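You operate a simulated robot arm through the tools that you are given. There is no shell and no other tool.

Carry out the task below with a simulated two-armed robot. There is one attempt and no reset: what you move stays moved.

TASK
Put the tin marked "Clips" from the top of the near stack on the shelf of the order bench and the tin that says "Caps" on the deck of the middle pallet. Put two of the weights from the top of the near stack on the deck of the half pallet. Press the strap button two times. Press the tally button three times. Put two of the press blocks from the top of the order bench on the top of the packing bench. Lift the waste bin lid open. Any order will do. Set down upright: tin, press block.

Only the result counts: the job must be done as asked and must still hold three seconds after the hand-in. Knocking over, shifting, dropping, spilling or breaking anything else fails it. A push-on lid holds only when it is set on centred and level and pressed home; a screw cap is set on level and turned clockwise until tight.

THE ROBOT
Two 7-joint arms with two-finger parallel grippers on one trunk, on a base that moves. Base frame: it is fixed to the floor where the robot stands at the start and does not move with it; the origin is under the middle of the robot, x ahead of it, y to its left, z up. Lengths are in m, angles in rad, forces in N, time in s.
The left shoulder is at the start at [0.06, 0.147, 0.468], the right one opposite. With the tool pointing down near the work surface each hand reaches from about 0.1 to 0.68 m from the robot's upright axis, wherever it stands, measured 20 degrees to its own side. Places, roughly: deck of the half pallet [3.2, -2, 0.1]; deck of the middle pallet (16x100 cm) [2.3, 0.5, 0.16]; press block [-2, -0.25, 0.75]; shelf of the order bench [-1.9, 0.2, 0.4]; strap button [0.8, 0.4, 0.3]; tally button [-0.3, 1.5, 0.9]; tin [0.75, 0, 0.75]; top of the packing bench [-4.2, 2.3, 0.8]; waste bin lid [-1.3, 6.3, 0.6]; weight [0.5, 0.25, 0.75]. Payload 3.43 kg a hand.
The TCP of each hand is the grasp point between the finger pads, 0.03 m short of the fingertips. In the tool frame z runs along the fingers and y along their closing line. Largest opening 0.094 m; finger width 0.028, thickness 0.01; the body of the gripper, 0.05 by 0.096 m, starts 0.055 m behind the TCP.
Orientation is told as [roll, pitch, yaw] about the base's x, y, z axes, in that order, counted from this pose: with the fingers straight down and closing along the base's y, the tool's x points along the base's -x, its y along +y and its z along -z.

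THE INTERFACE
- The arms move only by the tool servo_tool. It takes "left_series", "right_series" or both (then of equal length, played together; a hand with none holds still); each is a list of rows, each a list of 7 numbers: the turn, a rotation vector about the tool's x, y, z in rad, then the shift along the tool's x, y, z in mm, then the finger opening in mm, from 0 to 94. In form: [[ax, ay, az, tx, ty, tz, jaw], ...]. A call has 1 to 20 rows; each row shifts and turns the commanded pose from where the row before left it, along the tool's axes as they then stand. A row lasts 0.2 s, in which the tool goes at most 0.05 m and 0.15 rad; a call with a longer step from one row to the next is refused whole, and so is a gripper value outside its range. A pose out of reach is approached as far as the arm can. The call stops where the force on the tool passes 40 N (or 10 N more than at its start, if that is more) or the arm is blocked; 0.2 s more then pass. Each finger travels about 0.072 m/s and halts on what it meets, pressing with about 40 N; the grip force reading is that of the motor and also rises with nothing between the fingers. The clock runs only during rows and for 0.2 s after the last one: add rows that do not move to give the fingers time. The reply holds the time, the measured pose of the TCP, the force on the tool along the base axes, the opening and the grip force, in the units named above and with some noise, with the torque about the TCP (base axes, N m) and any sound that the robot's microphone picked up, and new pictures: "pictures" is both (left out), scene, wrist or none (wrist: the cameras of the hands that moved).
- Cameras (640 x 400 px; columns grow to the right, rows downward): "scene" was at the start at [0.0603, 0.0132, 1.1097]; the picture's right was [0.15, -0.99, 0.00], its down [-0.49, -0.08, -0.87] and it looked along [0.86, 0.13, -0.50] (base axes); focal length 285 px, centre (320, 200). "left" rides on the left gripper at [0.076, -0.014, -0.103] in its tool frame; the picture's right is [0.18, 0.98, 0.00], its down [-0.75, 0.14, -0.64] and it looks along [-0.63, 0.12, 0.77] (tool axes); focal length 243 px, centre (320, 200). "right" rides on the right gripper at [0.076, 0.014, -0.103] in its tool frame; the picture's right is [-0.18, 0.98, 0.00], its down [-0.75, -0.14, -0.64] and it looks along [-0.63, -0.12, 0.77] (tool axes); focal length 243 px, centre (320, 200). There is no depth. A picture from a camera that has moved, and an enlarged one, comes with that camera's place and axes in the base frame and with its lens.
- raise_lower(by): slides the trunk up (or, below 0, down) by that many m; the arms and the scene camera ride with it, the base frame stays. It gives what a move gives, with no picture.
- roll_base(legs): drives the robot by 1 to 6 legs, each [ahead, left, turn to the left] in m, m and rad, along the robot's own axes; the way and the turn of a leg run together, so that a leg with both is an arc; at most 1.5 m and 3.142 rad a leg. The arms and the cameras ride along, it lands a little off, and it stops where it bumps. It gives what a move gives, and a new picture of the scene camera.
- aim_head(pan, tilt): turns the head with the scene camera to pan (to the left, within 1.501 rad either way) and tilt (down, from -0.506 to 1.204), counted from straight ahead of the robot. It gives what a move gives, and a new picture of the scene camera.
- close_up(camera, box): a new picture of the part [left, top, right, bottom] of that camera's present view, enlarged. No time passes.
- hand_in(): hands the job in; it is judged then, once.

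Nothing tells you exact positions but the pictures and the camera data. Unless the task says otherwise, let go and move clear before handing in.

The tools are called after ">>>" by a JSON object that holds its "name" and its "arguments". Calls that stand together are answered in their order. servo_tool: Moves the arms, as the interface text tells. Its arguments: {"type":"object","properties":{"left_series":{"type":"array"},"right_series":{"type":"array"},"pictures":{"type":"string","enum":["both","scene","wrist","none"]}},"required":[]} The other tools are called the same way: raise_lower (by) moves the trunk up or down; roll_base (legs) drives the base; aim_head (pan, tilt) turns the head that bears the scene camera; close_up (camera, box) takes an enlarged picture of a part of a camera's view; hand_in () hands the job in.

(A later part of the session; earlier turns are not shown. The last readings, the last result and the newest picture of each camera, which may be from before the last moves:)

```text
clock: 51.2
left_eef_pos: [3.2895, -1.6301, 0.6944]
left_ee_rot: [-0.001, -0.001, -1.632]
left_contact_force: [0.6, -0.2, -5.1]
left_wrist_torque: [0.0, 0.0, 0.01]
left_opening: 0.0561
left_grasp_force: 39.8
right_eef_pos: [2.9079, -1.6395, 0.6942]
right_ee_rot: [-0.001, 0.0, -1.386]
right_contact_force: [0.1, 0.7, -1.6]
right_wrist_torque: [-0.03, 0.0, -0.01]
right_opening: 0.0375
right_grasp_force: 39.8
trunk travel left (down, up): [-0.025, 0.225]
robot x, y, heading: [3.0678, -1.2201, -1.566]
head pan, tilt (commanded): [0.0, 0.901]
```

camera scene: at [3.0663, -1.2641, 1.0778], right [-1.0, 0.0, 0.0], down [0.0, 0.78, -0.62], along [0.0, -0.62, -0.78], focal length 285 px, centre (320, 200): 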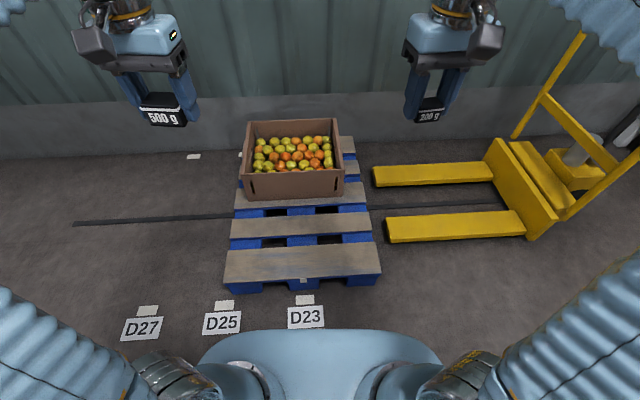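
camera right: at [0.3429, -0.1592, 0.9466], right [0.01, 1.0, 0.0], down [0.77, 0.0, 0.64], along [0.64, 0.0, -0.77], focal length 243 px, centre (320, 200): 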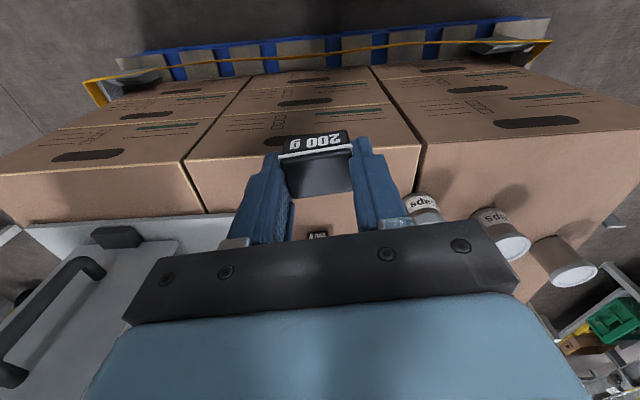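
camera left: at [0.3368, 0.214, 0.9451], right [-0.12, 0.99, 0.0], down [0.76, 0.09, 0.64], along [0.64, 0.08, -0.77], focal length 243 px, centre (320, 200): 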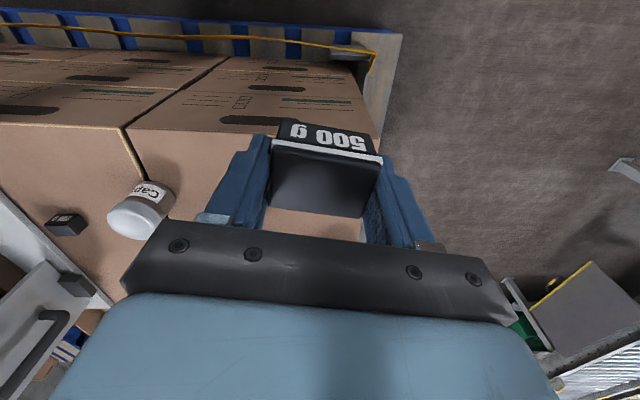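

The trunk is lowered. Now both hands go down over the front plank, stopping well above it first.

>>> {"name": "servo_tool", "arguments": {"left_series": [[0, 0, 0, -8.55, -3.07, 45, 20], [0, 0, 0, -8.55, -3.07, 45, 20], [0, 0, 0, -8.55, -3.07, 45, 20], [0, 0, 0, -8.55, -3.07, 45, 20], [0, 0, 0, -8.55, -3.07, 45, 20], [0, 0, 0, -8.55, -3.07, 45, 20], [0, 0, 0, -8.55, -3.07, 45, 20], [0, 0, 0, -8.55, -3.07, 45, 20], [0, 0, 0, -8.55, -3.07, 45, 20], [0, 0, 0, -8.55, -3.07, 45, 20], [0, 0, 0, -8.55, -3.07, 45, 20]], "right_series": [[0, 0, 0, -10.63, 4.67, 45, 15], [0, 0, 0, -10.63, 4.67, 45, 15], [0, 0, 0, -10.63, 4.67, 45, 15], [0, 0, 0, -10.63, 4.67, 45, 15], [0, 0, 0, -10.63, 4.67, 45, 15], [0, 0, 0, -10.63, 4.67, 45, 15], [0, 0, 0, -10.63, 4.67, 45, 15], [0, 0, 0, -10.63, 4.67, 45, 15], [0, 0, 0, -10.63, 4.67, 45, 15], [0, 0, 0, -10.63, 4.67, 45, 15], [0, 0, 0, -10.63, 4.67, 45, 15]]}}

```text
clock: 53.6
left_eef_pos: [3.2489, -1.7231, 0.1973]
left_ee_rot: [-0.002, 0.001, -1.631]
left_contact_force: [0.0, 0.4, -4.2]
left_wrist_torque: [-0.04, -0.01, 0.01]
left_opening: 0.0562
left_grasp_force: 39.8
right_eef_pos: [2.9824, -1.7415, 0.1987]
right_ee_rot: [0.0, -0.001, -1.388]
right_contact_force: [0.0, -0.5, -1.9]
right_wrist_torque: [0.04, -0.03, 0.01]
right_opening: 0.0374
right_grasp_force: 40.1
trunk travel left (down, up): [-0.025, 0.225]
robot x, y, heading: [3.0642, -1.2217, -1.565]
head pan, tilt (commanded): [0.0, 0.901]
camera scene: at [3.0663, -1.2639, 0.9279], right [-1.0, 0.0, 0.0], down [0.0, 0.78, -0.62], along [0.0, -0.62, -0.78], focal length 285 px, centre (320, 200)
camera right: at [2.982, -1.6659, 0.3013], right [1.0, 0.0, 0.0], down [0.0, -0.77, 0.64], along [0.0, -0.64, -0.77], focal length 243 px, centre (320, 200)
camera left: at [3.2398, -1.6459, 0.2991], right [0.99, 0.12, 0.0], down [0.1, -0.76, 0.64], along [0.08, -0.64, -0.77], focal length 243 px, centre (320, 200)
```

scene: 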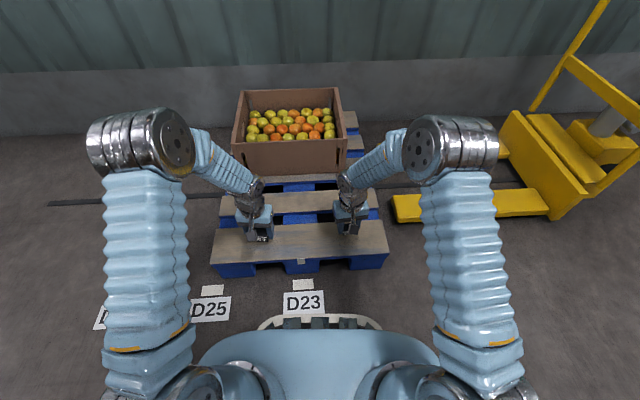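
right: 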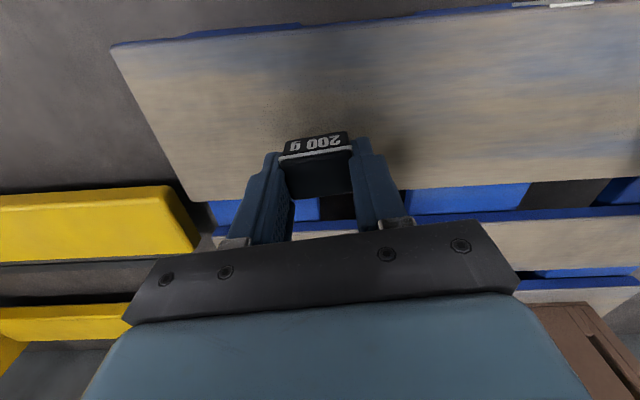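
left: 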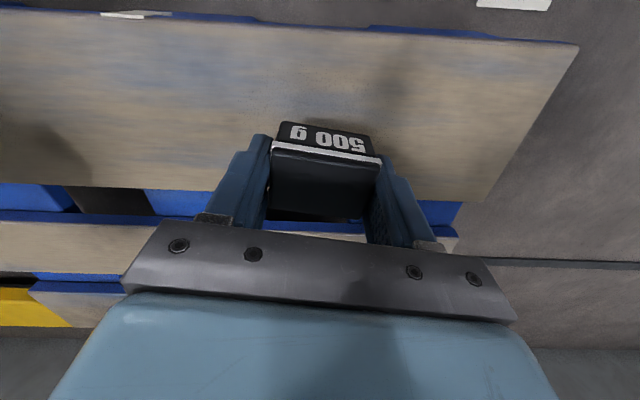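

Both weights are centred over the front plank. I lower gently toward contact.

>>> {"name": "servo_tool", "arguments": {"left_series": [[0, 0, 0, 0, 0, 25, 20], [0, 0, 0, 0, 0, 10, 20], [0, 0, 0, 0, 0, 4, 20]], "right_series": [[0, 0, 0, 0, 0, 25, 15], [0, 0, 0, 0, 0, 10, 15], [0, 0, 0, 0, 0, 4, 15]], "pictures": "wrist"}}

```text
clock: 54.5
left_eef_pos: [3.2507, -1.7232, 0.1591]
left_ee_rot: [-0.001, 0.002, -1.631]
left_contact_force: [-0.2, 0.0, -6.0]
left_wrist_torque: [0.01, 0.05, 0.0]
left_opening: 0.0561
left_grasp_force: 39.9
right_eef_pos: [2.9814, -1.7426, 0.1598]
right_ee_rot: [0.0, -0.001, -1.386]
right_contact_force: [0.1, -0.2, -2.2]
right_wrist_torque: [-0.01, 0.01, -0.01]
right_opening: 0.0374
right_grasp_force: 40.1
trunk travel left (down, up): [-0.025, 0.225]
robot x, y, heading: [3.0637, -1.2223, -1.567]
head pan, tilt (commanded): [0.0, 0.901]
camera right: at [2.9812, -1.6663, 0.2629], right [1.0, 0.0, 0.0], down [0.0, -0.77, 0.64], along [0.0, -0.64, -0.77], focal length 243 px, centre (320, 200)
camera left: at [3.2407, -1.6454, 0.2604], right [0.99, 0.12, 0.0], down [0.1, -0.76, 0.64], along [0.08, -0.64, -0.77], focal length 243 px, centre (320, 200)
```

right: 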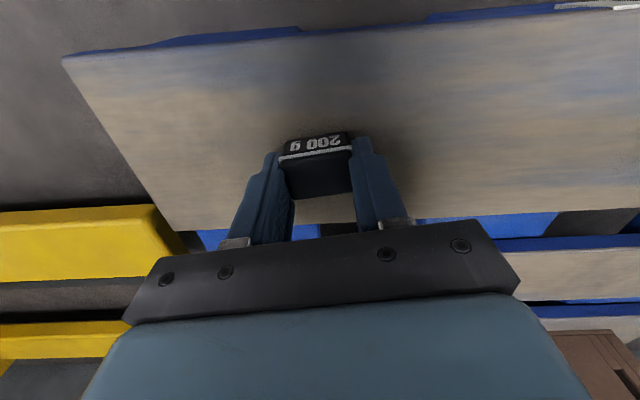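
left: 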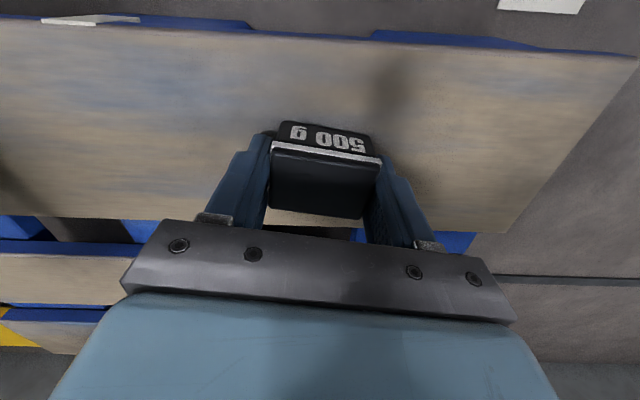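

Still a little above the plank; I lower in small steps watching the force.

>>> {"name": "servo_tool", "arguments": {"left_series": [[0, 0, 0, 0, 0, 3, 20], [0, 0, 0, 0, 0, 3, 20], [0, 0, 0, 0, 0, 2, 20]], "right_series": [[0, 0, 0, 0, 0, 3, 15], [0, 0, 0, 0, 0, 3, 15], [0, 0, 0, 0, 0, 2, 15]], "pictures": "none"}}

```text
clock: 55.3
left_eef_pos: [3.2504, -1.7223, 0.1549]
left_ee_rot: [0.0, -0.003, -1.631]
left_contact_force: [1.4, 6.0, 18.7]
left_wrist_torque: [0.7, 0.12, -0.06]
left_opening: 0.0562
left_grasp_force: 40.2
right_eef_pos: [2.9808, -1.7431, 0.1574]
right_ee_rot: [-0.001, -0.002, -1.388]
right_contact_force: [-3.5, 7.7, 23.7]
right_wrist_torque: [0.26, 0.12, 0.0]
right_opening: 0.0375
right_grasp_force: 39.9
trunk travel left (down, up): [-0.025, 0.225]
robot x, y, heading: [3.0675, -1.2161, -1.567]
head pan, tilt (commanded): [0.0, 0.901]
stopped in row 3 (right hand): the force on the tool passed its limit at 42 N (the readings are from after the stop); the commanded pose is now the measured one
```

Both weights are resting on the plank. I open the fingers and lift clear.

>>> {"name": "servo_tool", "arguments": {"left_series": [[0, 0, 0, 0, 0, 0, 94], [0, 0, 0, 0, 0, 0, 94], [0, 0, 0, 0, 0, 0, 94], [0, 0, 0, 0, 0, -20, 94], [0, 0, 0, 0, 0, -40, 94], [0, 0, 0, 0, 0, -40, 94]], "right_series": [[0, 0, 0, 0, 0, 0, 94], [0, 0, 0, 0, 0, 0, 94], [0, 0, 0, 0, 0, 0, 94], [0, 0, 0, 0, 0, -20, 94], [0, 0, 0, 0, 0, -40, 94], [0, 0, 0, 0, 0, -40, 94]], "pictures": "both"}}

```text
clock: 55.6
left_eef_pos: [3.2585, -1.7241, 0.1553]
left_ee_rot: [0.007, -0.004, -1.624]
left_contact_force: [21.0, 0.5, 21.8]
left_wrist_torque: [0.41, 0.4, -0.39]
left_opening: 0.0816
left_grasp_force: 0.1
right_eef_pos: [2.9834, -1.7437, 0.1553]
right_ee_rot: [0.004, -0.001, -1.385]
right_contact_force: [10.5, 4.1, 13.6]
right_wrist_torque: [0.21, 0.05, -0.19]
right_opening: 0.0823
right_grasp_force: 0.2
trunk travel left (down, up): [-0.025, 0.225]
robot x, y, heading: [3.0675, -1.2151, -1.568]
head pan, tilt (commanded): [0.0, 0.901]
stopped in row 1 (left hand): the force on the tool passed its limit at 46 N (the readings are from after the stop); the commanded pose is now the measured one
camera scene: at [3.0666, -1.2624, 0.9278], right [-1.0, -0.01, 0.0], down [0.0, 0.78, -0.62], along [0.0, -0.62, -0.78], focal length 285 px, centre (320, 200)
camera right: at [2.9837, -1.6662, 0.2572], right [1.0, 0.0, 0.0], down [0.0, -0.77, 0.64], along [0.0, -0.64, -0.77], focal length 243 px, centre (320, 200)
camera left: at [3.2475, -1.6462, 0.2563], right [0.99, 0.13, 0.01], down [0.09, -0.76, 0.65], along [0.09, -0.64, -0.76], focal length 243 px, centre (320, 200)
```

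scene: 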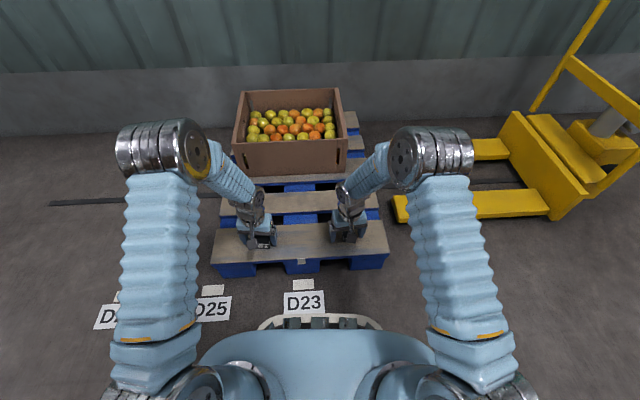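
right: 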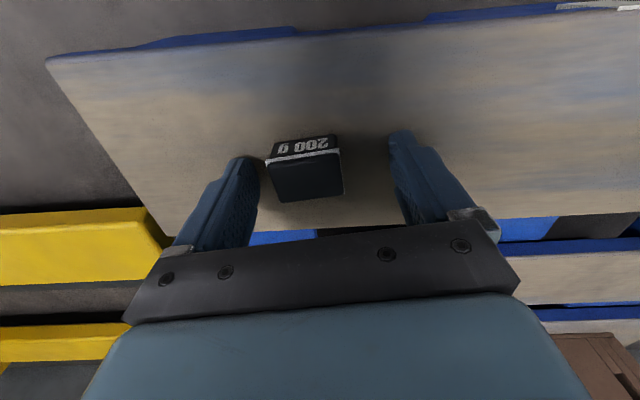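
left: 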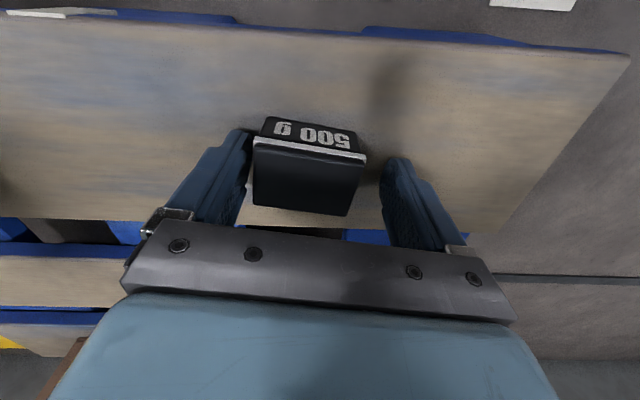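

The fingers are mostly open with the weights sitting flat. I lift the hands straight up to relieve the contact force.

>>> {"name": "servo_tool", "arguments": {"left_series": [[0, 0, 0, 0, 3, -6, 88], [0, 0, 0, 0, 0, -10, 94], [0, 0, 0, 0, 0, -30, 94], [0, 0, 0, 0, 0, -40, 94]], "right_series": [[0, 0, 0, 0, 0, -6, 88], [0, 0, 0, 0, 0, -10, 94], [0, 0, 0, 0, 0, -30, 94], [0, 0, 0, 0, 0, -40, 94]], "pictures": "both"}}

```text
clock: 56.6
left_eef_pos: [3.2556, -1.7228, 0.2391]
left_ee_rot: [0.006, 0.002, -1.63]
left_contact_force: [-0.3, -0.6, -0.2]
left_wrist_torque: [-0.01, 0.01, 0.04]
left_opening: 0.0944
left_grasp_force: 0.1
right_eef_pos: [2.9812, -1.7424, 0.2389]
right_ee_rot: [0.0, 0.001, -1.388]
right_contact_force: [-0.1, 0.5, 0.5]
right_wrist_torque: [0.02, 0.0, -0.03]
right_opening: 0.0939
right_grasp_force: 0.1
trunk travel left (down, up): [-0.025, 0.225]
robot x, y, heading: [3.0642, -1.2172, -1.564]
head pan, tilt (commanded): [0.0, 0.901]
camera scene: at [3.0664, -1.2641, 0.9276], right [-1.0, 0.0, 0.0], down [0.0, 0.78, -0.62], along [0.0, -0.62, -0.78], focal length 285 px, centre (320, 200)
camera right: at [2.9813, -1.6658, 0.3417], right [1.0, 0.0, 0.0], down [0.0, -0.77, 0.64], along [0.0, -0.64, -0.77], focal length 243 px, centre (320, 200)
camera left: at [3.2466, -1.6458, 0.3403], right [0.99, 0.13, 0.01], down [0.09, -0.76, 0.64], along [0.08, -0.64, -0.77], focal length 243 px, centre (320, 200)
```

scene: 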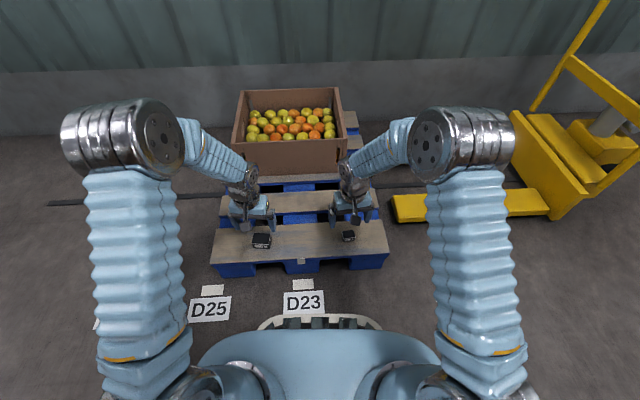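
right: 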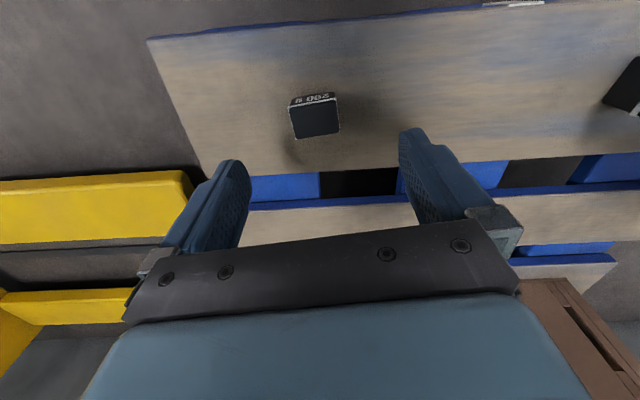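
left: 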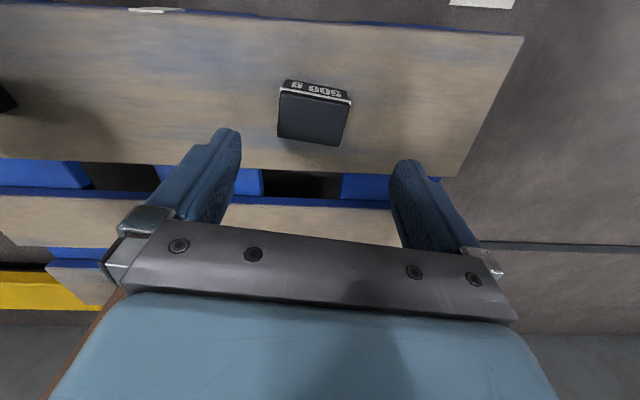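

Both weights rest flat on the half pallet's deck. I raise the hands and trunk, back away, and return to the near stack.

>>> {"name": "servo_tool", "arguments": {"left_series": [[0, 0, 0, 8, 0, -45, 94], [0, 0, 0, 8, 0, -45, 94], [0, 0, 0, 8, 0, -45, 94], [0, 0, 0, 8, 0, -45, 94], [0, 0, 0, 8, 0, -45, 94], [0, 0, 0, 8, 0, -45, 94], [0, 0, 0, 8, 0, -45, 94], [0, 0, 0, 8, 0, -45, 94], [0, 0, 0, 8, 0, -45, 94], [0, 0, 0, 8, 0, -45, 94], [0, 0, 0.06, 8, 0, -40, 94]], "right_series": [[0, 0, 0, 8, 0, -45, 94], [0, 0, 0, 8, 0, -45, 94], [0, 0, 0, 8, 0, -45, 94], [0, 0, 0, 8, 0, -45, 94], [0, 0, 0, 8, 0, -45, 94], [0, 0, 0, 8, 0, -45, 94], [0, 0, 0, 8, 0, -45, 94], [0, 0, 0, 8, 0, -45, 94], [0, 0, 0, 8, 0, -45, 94], [0, 0, 0.09, 8, 0, -45, 94], [0, 0, 0.09, 8, 0, -40, 94]], "pictures": "scene"}}

>>> {"name": "raise_lower", "arguments": {"by": 0.15}}

>>> {"name": "close_up", "arguments": {"camera": "scene", "box": [180, 160, 420, 310]}}

>>> {"name": "roll_base", "arguments": {"legs": [[-0.08, 0, 0], [0, 0, 1.5708], [-1.2, -0.03, 0], [-1.2, 0, 0], [-1.1, 0, 0]]}}

```text
clock: 59.0
left_eef_pos: [3.2593, -1.6339, 0.7313]
left_ee_rot: [0.006, -0.001, -1.69]
left_contact_force: [0.0, -0.7, -0.2]
left_wrist_torque: [0.0, 0.0, -0.03]
left_opening: 0.0943
left_grasp_force: 0.0
right_eef_pos: [2.9652, -1.6553, 0.73]
right_ee_rot: [0.002, 0.001, -1.569]
right_contact_force: [0.1, 0.8, 0.1]
right_wrist_torque: [0.0, -0.02, -0.01]
right_opening: 0.0941
right_grasp_force: 0.0
trunk travel left (down, up): [-0.025, 0.225]
robot x, y, heading: [3.0655, -1.2181, -1.57]
head pan, tilt (commanded): [0.0, 0.901]
camera scene: at [3.0664, -1.2639, 0.9277], right [-1.0, 0.0, 0.0], down [0.0, 0.78, -0.62], along [0.0, -0.62, -0.78], focal length 285 px, centre (320, 200)
```

scene: 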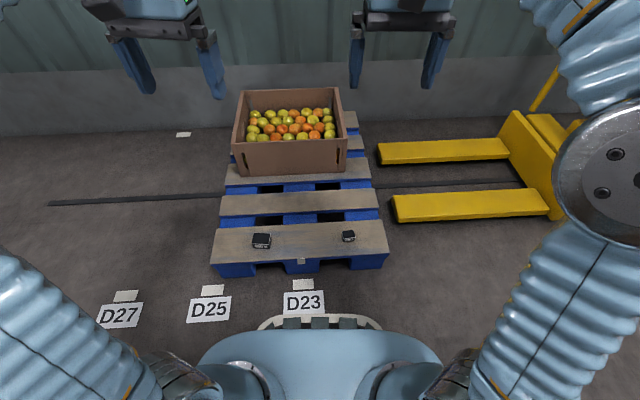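

```text
clock: 60.8
left_eef_pos: [3.2598, -1.6339, 0.8804]
left_ee_rot: [0.006, -0.001, -1.69]
left_contact_force: [-0.1, 0.5, 0.0]
left_wrist_torque: [0.01, -0.03, 0.0]
left_opening: 0.094
left_grasp_force: 0.0
right_eef_pos: [2.9656, -1.6576, 0.88]
right_ee_rot: [-0.002, -0.001, -1.567]
right_contact_force: [-0.3, -0.3, 0.0]
right_wrist_torque: [-0.02, 0.03, 0.02]
right_opening: 0.0939
right_grasp_force: 0.1
trunk travel left (down, up): [-0.175, 0.075]
robot x, y, heading: [3.0658, -1.2164, -1.567]
head pan, tilt (commanded): [0.0, 0.901]
```

```text
2.67 times, centred on (300, 235) of scene
camera zoom: at [3.0664, -1.2638, 1.0777], right [-1.0, 0.0, 0.0], down [0.0, 0.78, -0.62], along [0.0, -0.62, -0.78], focal length 761 px, centre (373, 107)
```

zoom: 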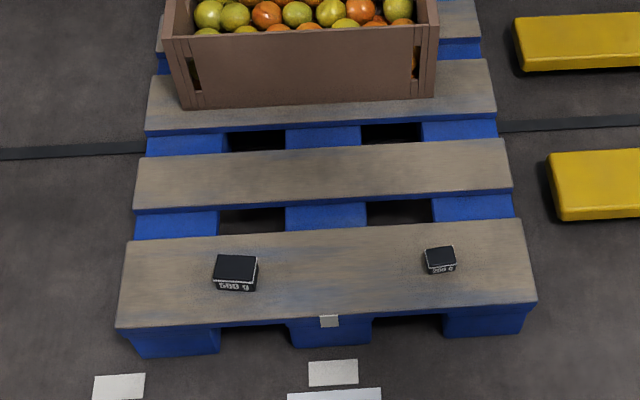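

```text
clock: 82.2
left_eef_pos: [-0.0095, -0.9809, 0.8804]
left_ee_rot: [0.005, -0.002, -0.124]
left_contact_force: [-0.3, -0.2, -1.1]
left_wrist_torque: [-0.01, -0.03, -0.02]
left_opening: 0.0939
left_grasp_force: 0.1
right_eef_pos: [0.0107, -1.2772, 0.8797]
right_ee_rot: [0.001, 0.001, -0.004]
right_contact_force: [-0.5, -0.5, 0.6]
right_wrist_torque: [0.0, -0.02, 0.0]
right_opening: 0.0942
right_grasp_force: 0.0
trunk travel left (down, up): [-0.175, 0.075]
robot x, y, heading: [-0.4278, -1.1742, -0.002]
head pan, tilt (commanded): [0.0, 0.901]
camera scene: at [-0.3819, -1.1742, 1.0778], right [0.0, -1.0, 0.0], down [-0.78, 0.0, -0.62], along [0.62, 0.0, -0.78], focal length 285 px, centre (320, 200)
```

scene: 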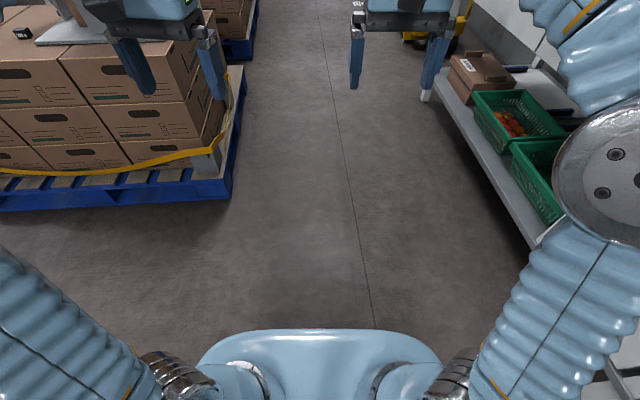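

I'm back at the aisle start with empty hands, so I'll do the tally button first. I move over and turn to face the conveyor.

>>> {"name": "roll_base", "arguments": {"legs": [[0, 1.17, 0], [0, 0, 1.5708], [0.55, 0, 0]]}}

>>> {"name": "aim_head", "arguments": {"pan": 0.0, "tilt": 0.4}}

```text
clock: 94.8
left_eef_pos: [-0.5869, 0.9758, 0.8795]
left_ee_rot: [0.005, 0.0, 1.423]
left_contact_force: [-0.5, 0.2, 0.0]
left_wrist_torque: [-0.02, 0.0, 0.01]
left_opening: 0.0941
left_grasp_force: 0.1
right_eef_pos: [-0.2917, 0.9898, 0.8811]
right_ee_rot: [0.0, -0.001, 1.546]
right_contact_force: [-0.4, -0.4, -0.3]
right_wrist_torque: [0.02, 0.0, 0.0]
right_opening: 0.0942
right_grasp_force: 0.1
trunk travel left (down, up): [-0.175, 0.075]
robot x, y, heading: [-0.4068, 0.5531, 1.547]
head pan, tilt (commanded): [0.0, 0.901]
camera scene: at [-0.4024, 0.5984, 1.0778], right [1.0, -0.02, 0.0], down [-0.02, -0.78, -0.62], along [0.01, 0.62, -0.78], focal length 285 px, centre (320, 200)
```

scene: 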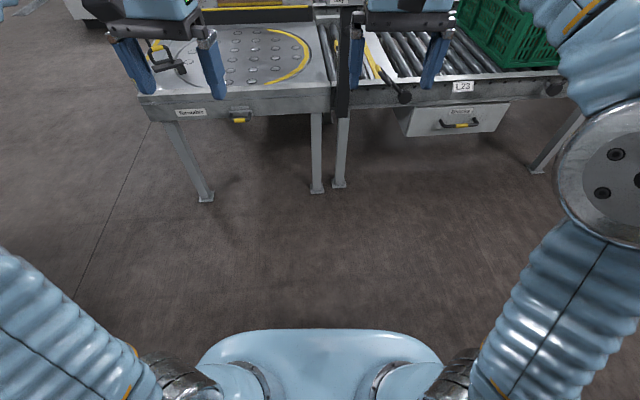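

```text
clock: 95.7
left_eef_pos: [-0.587, 0.9759, 0.88]
left_ee_rot: [0.005, 0.0, 1.423]
left_contact_force: [0.1, -0.4, -0.2]
left_wrist_torque: [-0.01, 0.0, 0.0]
left_opening: 0.0939
left_grasp_force: 0.0
right_eef_pos: [-0.2927, 0.9896, 0.8795]
right_ee_rot: [0.002, -0.003, 1.546]
right_contact_force: [0.4, -0.4, -0.3]
right_wrist_torque: [-0.02, 0.02, -0.05]
right_opening: 0.094
right_grasp_force: 0.1
trunk travel left (down, up): [-0.175, 0.075]
robot x, y, heading: [-0.4018, 0.5544, 1.545]
head pan, tilt (commanded): [0.0, 0.4]
camera scene: at [-0.402, 0.6156, 1.1207], right [1.0, -0.02, 0.0], down [-0.01, -0.39, -0.92], along [0.02, 0.92, -0.39], focal length 285 px, centre (320, 200)
```

scene: 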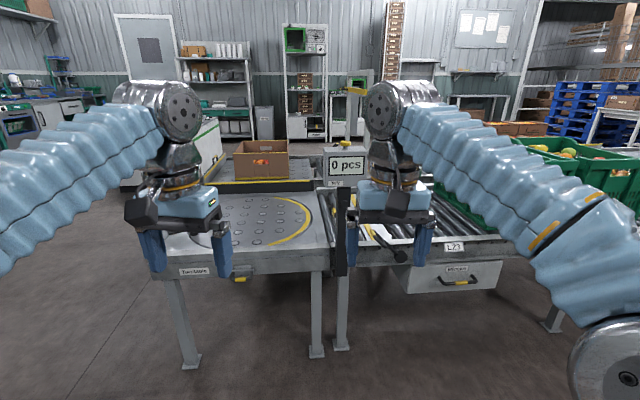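

The tally button sits on top of the counter box, about [-0.308, 1.495, 0.937]. I'll zoom in to check, then close the right fingers and move nearer.

>>> {"name": "close_up", "arguments": {"camera": "scene", "box": [290, 110, 410, 185]}}

>>> {"name": "raise_lower", "arguments": {"by": 0.075}}

```text
5.33 times, centred on (350, 148) of scene
camera zoom: at [-0.402, 0.6156, 1.1207], right [1.0, -0.02, 0.0], down [-0.01, -0.39, -0.92], along [0.02, 0.92, -0.39], focal length 1521 px, centre (160, 480)
```

zoom: 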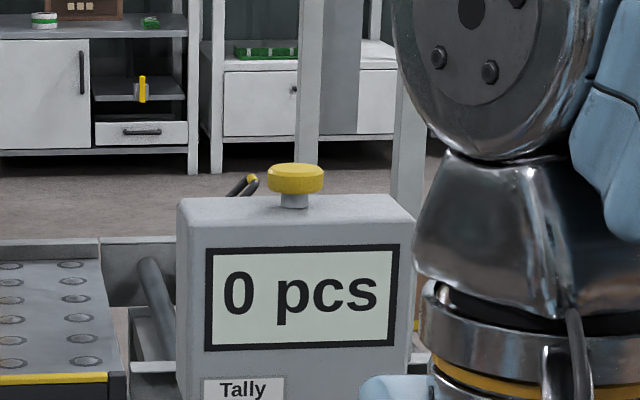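

```text
clock: 96.8
left_eef_pos: [-0.5867, 0.9751, 0.9544]
left_ee_rot: [0.004, -0.001, 1.425]
left_contact_force: [-0.6, 0.4, 0.4]
left_wrist_torque: [0.03, 0.01, -0.01]
left_opening: 0.0937
left_grasp_force: 0.0
right_eef_pos: [-0.2929, 0.9895, 0.9561]
right_ee_rot: [0.0, -0.001, 1.547]
right_contact_force: [-0.4, 0.1, 0.0]
right_wrist_torque: [0.03, 0.03, 0.02]
right_opening: 0.0941
right_grasp_force: 0.1
trunk travel left (down, up): [-0.25, 0.0]
robot x, y, heading: [-0.4037, 0.5478, 1.546]
head pan, tilt (commanded): [0.0, 0.4]
```

The button is a mushroom knob on top of the box. I raise and close the right hand, tuck the left, and drive closer so the right fingertips hover above the button.

>>> {"name": "servo_tool", "arguments": {"left_series": [[0, 0, 0, 30, 0, -15, 94], [0, 0, 0, 30, 0, -15, 94], [0, 0, 0, 30, 0, -15, 94], [0, 0, 0, 0, 0, 0, 94]], "right_series": [[0, 0, 0, -12, 9, -20, 0], [0, 0, 0, -12, 9, -20, 0], [0, 0, 0, -12, 8, -20, 0], [0, 0, 0, 0, 0, 0, 0]], "pictures": "none"}}

>>> {"name": "roll_base", "arguments": {"legs": [[0.35, 0, 0]]}}

```text
clock: 97.8
left_eef_pos: [-0.6313, 0.886, 1.0056]
left_ee_rot: [-0.077, -0.057, 1.438]
left_contact_force: [0.6, -0.8, -0.1]
left_wrist_torque: [0.06, 0.03, 0.02]
left_opening: 0.0938
left_grasp_force: 0.0
left hand out of reach, approached as far as the arm can: row 3
right_eef_pos: [-0.299, 1.0003, 0.9702]
right_ee_rot: [0.001, 0.011, 1.547]
right_contact_force: [-0.3, -0.7, 0.6]
right_wrist_torque: [0.03, 0.05, 0.04]
right_opening: 0.0
right_grasp_force: 33.4
right hand out of reach, approached as far as the arm can: row 1, 2, 3
trunk travel left (down, up): [-0.25, 0.0]
robot x, y, heading: [-0.4058, 0.553, 1.548]
head pan, tilt (commanded): [0.0, 0.4]
```

```text
clock: 100.1
left_eef_pos: [-0.6214, 1.2376, 1.0055]
left_ee_rot: [-0.078, -0.053, 1.437]
left_contact_force: [-0.5, 0.6, -0.4]
left_wrist_torque: [-0.02, 0.01, 0.05]
left_opening: 0.0941
left_grasp_force: 0.1
right_eef_pos: [-0.2899, 1.3508, 0.9683]
right_ee_rot: [0.0, 0.012, 1.541]
right_contact_force: [-0.4, 0.2, 0.4]
right_wrist_torque: [0.01, -0.01, -0.03]
right_opening: 0.0001
right_grasp_force: 33.0
trunk travel left (down, up): [-0.25, 0.0]
robot x, y, heading: [-0.3961, 0.9022, 1.542]
head pan, tilt (commanded): [0.0, 0.4]
camera scene: at [-0.3933, 0.9651, 1.1958], right [1.0, -0.03, 0.0], down [-0.01, -0.39, -0.92], along [0.02, 0.92, -0.39], focal length 285 px, centre (320, 200)
```

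scene: 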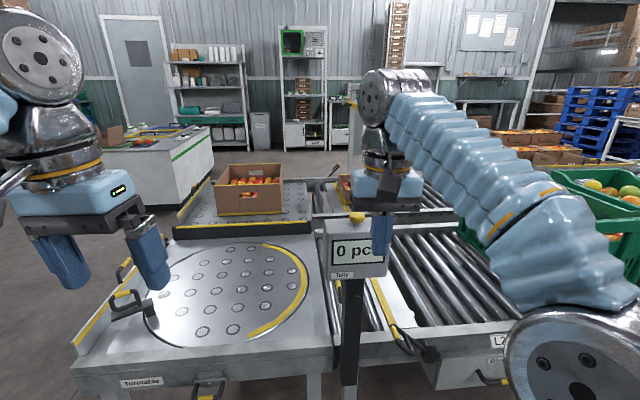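

At this height the down-pointing hand runs out of reach, so I tilt the right tool forward about 40° to gain reach, staying short of the box.

>>> {"name": "servo_tool", "arguments": {"right_series": [[0, -0.14, 0, 5, 0, -5, 0], [0, -0.14, 0, 5, 0, -5, 0], [0, -0.14, 0, 0, 0, -5, 0], [0, -0.14, 0, 0, 0, -5, 0], [0, -0.14, 0, 0, 0, -5, 0], [0, 0, 0, 0, 0, 0, 0]], "pictures": "both"}}

```text
clock: 101.5
left_eef_pos: [-0.621, 1.2384, 1.0041]
left_ee_rot: [-0.078, -0.055, 1.436]
left_contact_force: [-0.6, 0.0, 0.2]
left_wrist_torque: [-0.01, -0.01, -0.02]
left_opening: 0.094
left_grasp_force: 0.0
right_eef_pos: [-0.2899, 1.333, 0.992]
right_ee_rot: [0.002, -0.69, 1.542]
right_contact_force: [-0.4, -0.5, 0.4]
right_wrist_torque: [-0.01, -0.02, 0.01]
right_opening: 0.0
right_grasp_force: 33.2
trunk travel left (down, up): [-0.25, 0.0]
robot x, y, heading: [-0.3965, 0.899, 1.54]
head pan, tilt (commanded): [0.0, 0.4]
camera scene: at [-0.3931, 0.965, 1.1958], right [1.0, -0.03, 0.0], down [-0.01, -0.39, -0.92], along [0.02, 0.92, -0.39], focal length 285 px, centre (320, 200)
camera right: at [-0.3074, 1.2092, 1.022], right [-0.98, 0.17, 0.12], down [0.15, 0.17, 0.97], along [0.15, 0.97, -0.19], focal length 243 px, centre (320, 200)
```

scene: 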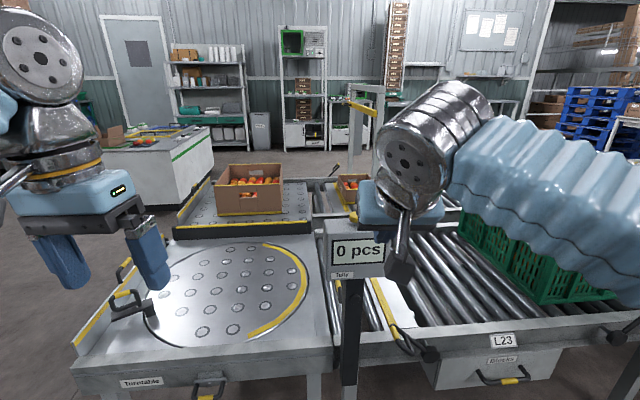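
right: 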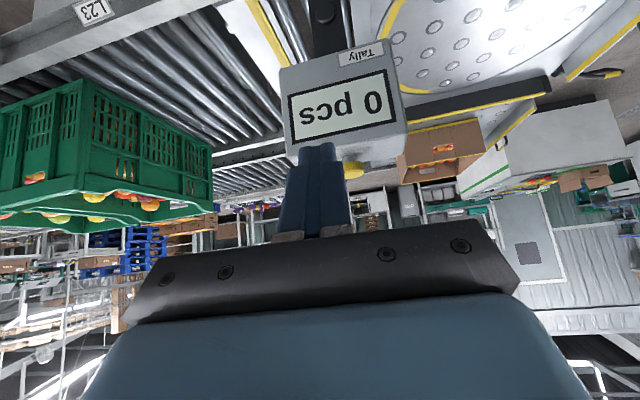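

The tilted hand is now above button height. I move it forward 0.14 m so the fingertips hover over the button.

>>> {"name": "servo_tool", "arguments": {"right_series": [[0, 0, 0, -27.5, 5.5, 22.7, 0], [0, 0, 0, -27.5, 5.5, 22.7, 0], [0, 0, 0, -27.5, 5.5, 22.7, 0], [0, 0, 0, -27.5, 5.5, 22.7, 0], [0, 0, 0, 0, 0, 0, 0]], "pictures": "both"}}

```text
clock: 102.7
left_eef_pos: [-0.6208, 1.2376, 1.0042]
left_ee_rot: [-0.078, -0.054, 1.436]
left_contact_force: [0.0, 0.1, 0.1]
left_wrist_torque: [0.0, -0.01, -0.01]
left_opening: 0.0942
left_grasp_force: 0.1
right_eef_pos: [-0.3086, 1.4778, 0.9908]
right_ee_rot: [0.0, -0.686, 1.543]
right_contact_force: [-0.5, 0.4, -1.0]
right_wrist_torque: [0.01, 0.05, 0.0]
right_opening: 0.0
right_grasp_force: 32.4
trunk travel left (down, up): [-0.25, 0.0]
robot x, y, heading: [-0.3954, 0.9023, 1.547]
head pan, tilt (commanded): [0.0, 0.4]
camera scene: at [-0.3933, 0.9654, 1.1958], right [1.0, -0.03, 0.0], down [-0.01, -0.39, -0.92], along [0.02, 0.92, -0.39], focal length 285 px, centre (320, 200)
camera right: at [-0.3262, 1.3536, 1.0217], right [-0.98, 0.17, 0.12], down [0.15, 0.17, 0.97], along [0.15, 0.97, -0.19], focal length 243 px, centre (320, 200)
```

scene: 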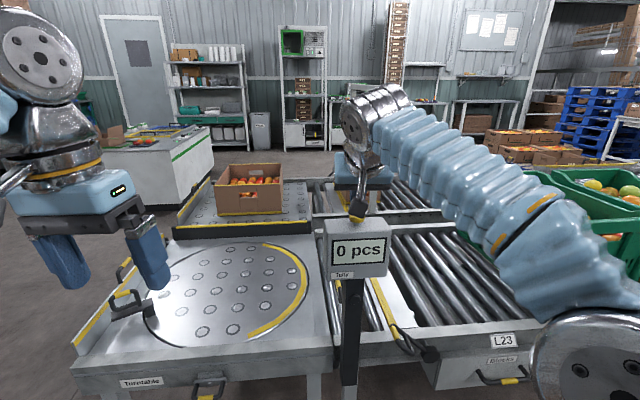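
right: 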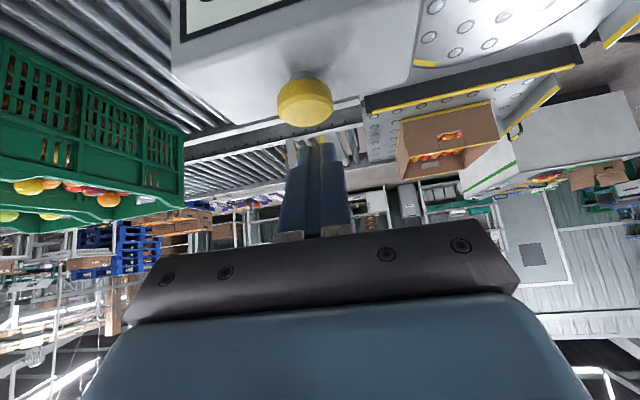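

The fingertips hover about 2 cm above the knob. I press down in small steps and check the display.

>>> {"name": "servo_tool", "arguments": {"right_series": [[0, 0, 0, 5.1, -2, 6.2, 0], [0, 0, 0, 5.1, -2, 6.2, 0], [0, 0, 0, 3.2, 0, 3.9, 0], [0, 0, 0, 1.9, 0, 2.3, 0], [0, 0, 0, 1.9, 0, 2.3, 0]], "pictures": "both"}}

```text
clock: 103.9
left_eef_pos: [-0.6213, 1.2373, 1.0059]
left_ee_rot: [-0.078, -0.055, 1.436]
left_contact_force: [0.1, -0.4, -0.1]
left_wrist_torque: [-0.01, 0.0, -0.01]
left_opening: 0.0938
left_grasp_force: 0.0
right_eef_pos: [-0.3048, 1.4757, 0.9686]
right_ee_rot: [0.005, -0.699, 1.542]
right_contact_force: [-3.0, 10.4, 35.5]
right_wrist_torque: [0.62, 0.1, 0.04]
right_opening: 0.0001
right_grasp_force: 32.7
trunk travel left (down, up): [-0.25, 0.0]
robot x, y, heading: [-0.3903, 0.9028, 1.546]
head pan, tilt (commanded): [0.0, 0.4]
heard: click
camera scene: at [-0.3939, 0.9639, 1.1964], right [1.0, -0.03, 0.0], down [-0.01, -0.39, -0.92], along [0.02, 0.92, -0.39], focal length 285 px, centre (320, 200)
camera right: at [-0.322, 1.3515, 0.998], right [-0.98, 0.17, 0.12], down [0.15, 0.16, 0.98], along [0.14, 0.97, -0.18], focal length 243 px, centre (320, 200)
```

scene: 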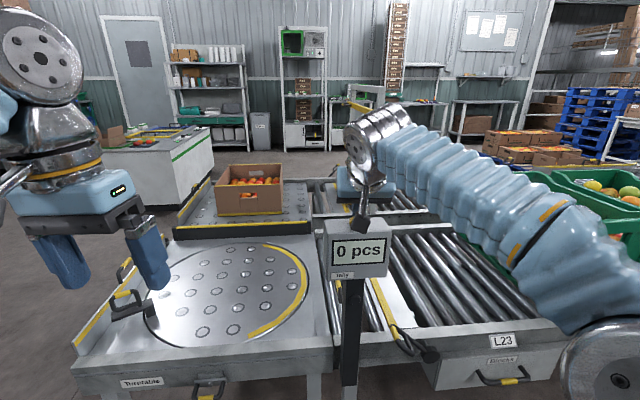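
right: 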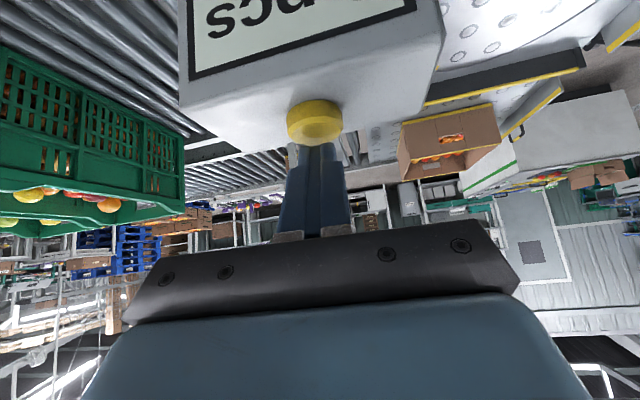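

I heard one click. I release upward and check the display.

>>> {"name": "servo_tool", "arguments": {"right_series": [[0, 0, 0, -5.1, 0, -6.2, 0], [0, 0, 0, -5.1, 0, -6.2, 0]], "pictures": "none"}}

>>> {"name": "close_up", "arguments": {"camera": "scene", "box": [300, 190, 420, 290]}}

```text
clock: 104.5
left_eef_pos: [-0.6212, 1.2372, 1.0044]
left_ee_rot: [-0.077, -0.052, 1.436]
left_contact_force: [0.2, -0.1, 0.7]
left_wrist_torque: [0.02, 0.03, 0.03]
left_opening: 0.0941
left_grasp_force: 0.0
right_eef_pos: [-0.3034, 1.4761, 0.979]
right_ee_rot: [-0.004, -0.682, 1.542]
right_contact_force: [-1.1, -0.5, 1.3]
right_wrist_torque: [-0.01, 0.05, 0.0]
right_opening: 0.0
right_grasp_force: 33.2
trunk travel left (down, up): [-0.25, 0.0]
robot x, y, heading: [-0.3994, 0.9029, 1.545]
head pan, tilt (commanded): [0.0, 0.4]
```

```text
4.00 times, centred on (360, 240) of scene
camera zoom: at [-0.3933, 0.965, 1.1954], right [1.0, -0.03, 0.0], down [-0.01, -0.39, -0.92], along [0.02, 0.92, -0.39], focal length 1141 px, centre (160, 40)
```

zoom: 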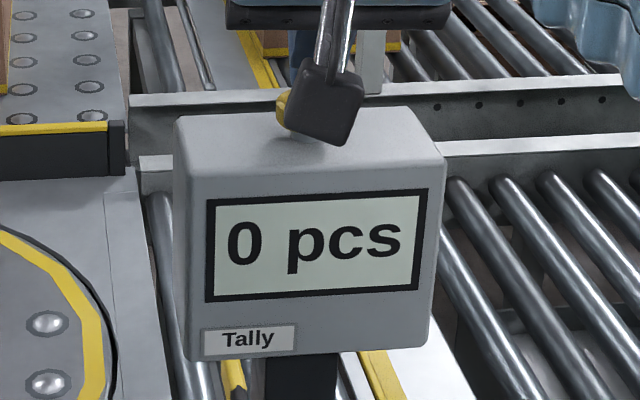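

The display still reads 0; I raise further to be sure the knob is fully released and check again.

>>> {"name": "servo_tool", "arguments": {"right_series": [[0, 0, 0, -5.1, 0, -6.2, 0], [0, 0, 0, -5.1, 0, -6.2, 0], [0, 0, 0, 0, 0, 0, 0]], "pictures": "wrist"}}

>>> {"name": "close_up", "arguments": {"camera": "scene", "box": [300, 190, 420, 290]}}

>>> {"name": "close_up", "arguments": {"camera": "right", "box": [200, 60, 420, 180]}}

```text
clock: 105.3
left_eef_pos: [-0.6215, 1.2378, 1.0036]
left_ee_rot: [-0.078, -0.054, 1.437]
left_contact_force: [0.2, -0.7, 0.7]
left_wrist_torque: [0.02, 0.0, -0.05]
left_opening: 0.0939
left_grasp_force: 0.0
right_eef_pos: [-0.3042, 1.4768, 0.9952]
right_ee_rot: [0.001, -0.687, 1.543]
right_contact_force: [0.8, 0.1, -0.1]
right_wrist_torque: [-0.02, 0.0, 0.02]
right_opening: 0.0001
right_grasp_force: 33.0
trunk travel left (down, up): [-0.25, 0.0]
robot x, y, heading: [-0.3962, 0.8993, 1.545]
head pan, tilt (commanded): [0.0, 0.4]
camera right: at [-0.3216, 1.3525, 1.0266], right [-0.98, 0.17, 0.12], down [0.15, 0.17, 0.97], along [0.15, 0.97, -0.19], focal length 243 px, centre (320, 200)
```

right: 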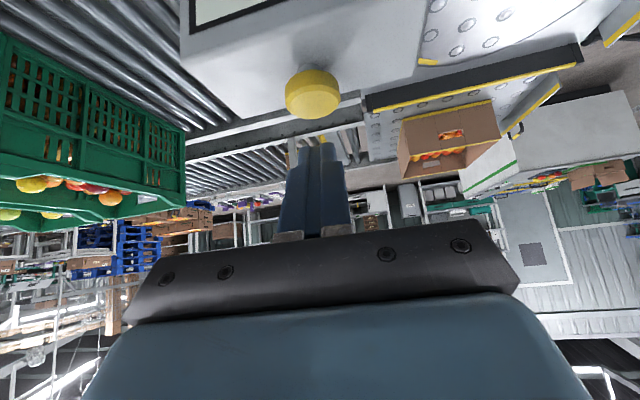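

```text
4.00 times, centred on (360, 240) of scene
camera zoom: at [-0.3932, 0.9652, 1.1958], right [1.0, -0.03, 0.0], down [-0.01, -0.39, -0.92], along [0.02, 0.92, -0.39], focal length 1141 px, centre (160, 40)
```

zoom: 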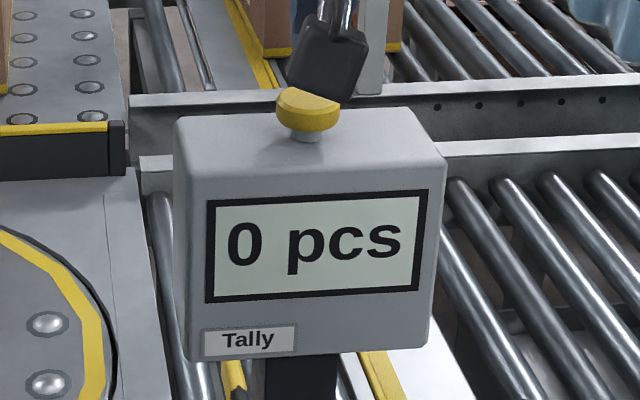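

```text
2.91 times, centred on (310, 120) of right
camera zoom: at [-0.3216, 1.3525, 1.0266], right [-0.98, 0.17, 0.12], down [0.15, 0.17, 0.97], along [0.15, 0.97, -0.19], focal length 706 px, centre (349, 433)
```

zoom: 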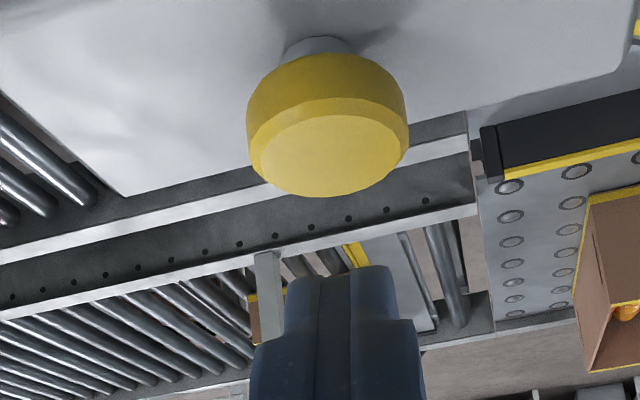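

The knob is back up, though the display picture did not change. I press a second time the same way and listen for the click.

>>> {"name": "servo_tool", "arguments": {"right_series": [[0, 0, 0, 5.1, 0, 6.2, 0], [0, 0, 0, 5.1, 0, 6.2, 0], [0, 0, 0, 3.2, 0, 3.9, 0], [0, 0, 0, 1.9, 0, 2.3, 0], [0, 0, 0, 1.9, 0, 2.3, 0]], "pictures": "wrist"}}

>>> {"name": "close_up", "arguments": {"camera": "scene", "box": [300, 190, 420, 290]}}

```text
clock: 106.5
left_eef_pos: [-0.6219, 1.2375, 1.0046]
left_ee_rot: [-0.078, -0.054, 1.437]
left_contact_force: [0.2, 0.0, -0.7]
left_wrist_torque: [0.02, 0.01, -0.01]
left_opening: 0.094
left_grasp_force: 0.0
right_eef_pos: [-0.3044, 1.4767, 0.9723]
right_ee_rot: [0.005, -0.691, 1.541]
right_contact_force: [-0.6, 3.1, 11.6]
right_wrist_torque: [0.19, 0.05, 0.02]
right_opening: 0.0
right_grasp_force: 32.9
trunk travel left (down, up): [-0.25, 0.0]
robot x, y, heading: [-0.3943, 0.9081, 1.547]
head pan, tilt (commanded): [0.0, 0.4]
heard: click
camera right: at [-0.3218, 1.3524, 1.0011], right [-0.98, 0.17, 0.12], down [0.15, 0.17, 0.97], along [0.14, 0.97, -0.19], focal length 243 px, centre (320, 200)
```

right: 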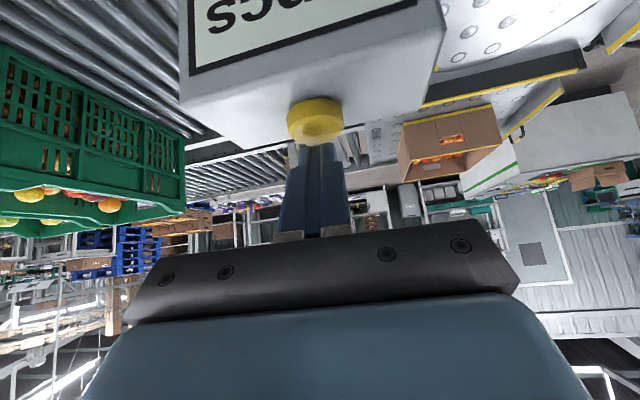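

```text
4.00 times, centred on (360, 240) of scene
camera zoom: at [-0.3935, 0.9648, 1.1961], right [1.0, -0.03, 0.0], down [-0.01, -0.39, -0.92], along [0.02, 0.92, -0.39], focal length 1141 px, centre (160, 40)
```

zoom: 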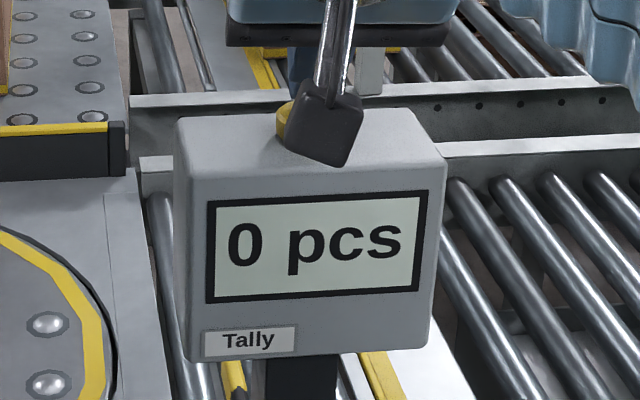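

A second click. The display looks like a fixed print, so I count by the clicks: release fully, then the third press.

>>> {"name": "servo_tool", "arguments": {"right_series": [[0, 0, 0, -5.1, 0, -6.2, 0], [0, 0, 0, -5.1, 0, -6.2, 0], [0, 0, 0, -3.8, 0, -4.6, 0], [0, 0, 0, 0, 0, 0, 0]], "pictures": "none"}}

>>> {"name": "servo_tool", "arguments": {"right_series": [[0, 0, 0, 5.1, 0, 6.2, 0], [0, 0, 0, 5.1, 0, 6.2, 0], [0, 0, 0, 2.6, 0, 3.1, 0], [0, 0, 0, 1.3, 0, 1.5, 0]], "pictures": "none"}}

```text
clock: 107.5
left_eef_pos: [-0.6206, 1.2379, 1.005]
left_ee_rot: [-0.079, -0.053, 1.437]
left_contact_force: [-0.2, -0.5, -0.1]
left_wrist_torque: [-0.02, 0.01, 0.0]
left_opening: 0.0941
left_grasp_force: 0.1
right_eef_pos: [-0.3051, 1.4775, 0.9902]
right_ee_rot: [0.0, -0.687, 1.545]
right_contact_force: [-0.2, -0.3, 0.1]
right_wrist_torque: [0.05, 0.02, 0.0]
right_opening: 0.0
right_grasp_force: 33.4
trunk travel left (down, up): [-0.25, 0.0]
robot x, y, heading: [-0.3969, 0.9047, 1.538]
head pan, tilt (commanded): [0.0, 0.4]
```

```text
clock: 108.5
left_eef_pos: [-0.6217, 1.2377, 1.005]
left_ee_rot: [-0.078, -0.055, 1.438]
left_contact_force: [-0.3, -0.6, -0.3]
left_wrist_torque: [0.01, 0.03, -0.02]
left_opening: 0.0941
left_grasp_force: 0.0
right_eef_pos: [-0.3045, 1.4765, 0.97]
right_ee_rot: [0.003, -0.692, 1.541]
right_contact_force: [-1.2, 3.4, 13.1]
right_wrist_torque: [0.18, 0.02, 0.04]
right_opening: 0.0
right_grasp_force: 33.6
trunk travel left (down, up): [-0.25, 0.0]
robot x, y, heading: [-0.397, 0.9048, 1.544]
head pan, tilt (commanded): [0.0, 0.4]
heard: click
```

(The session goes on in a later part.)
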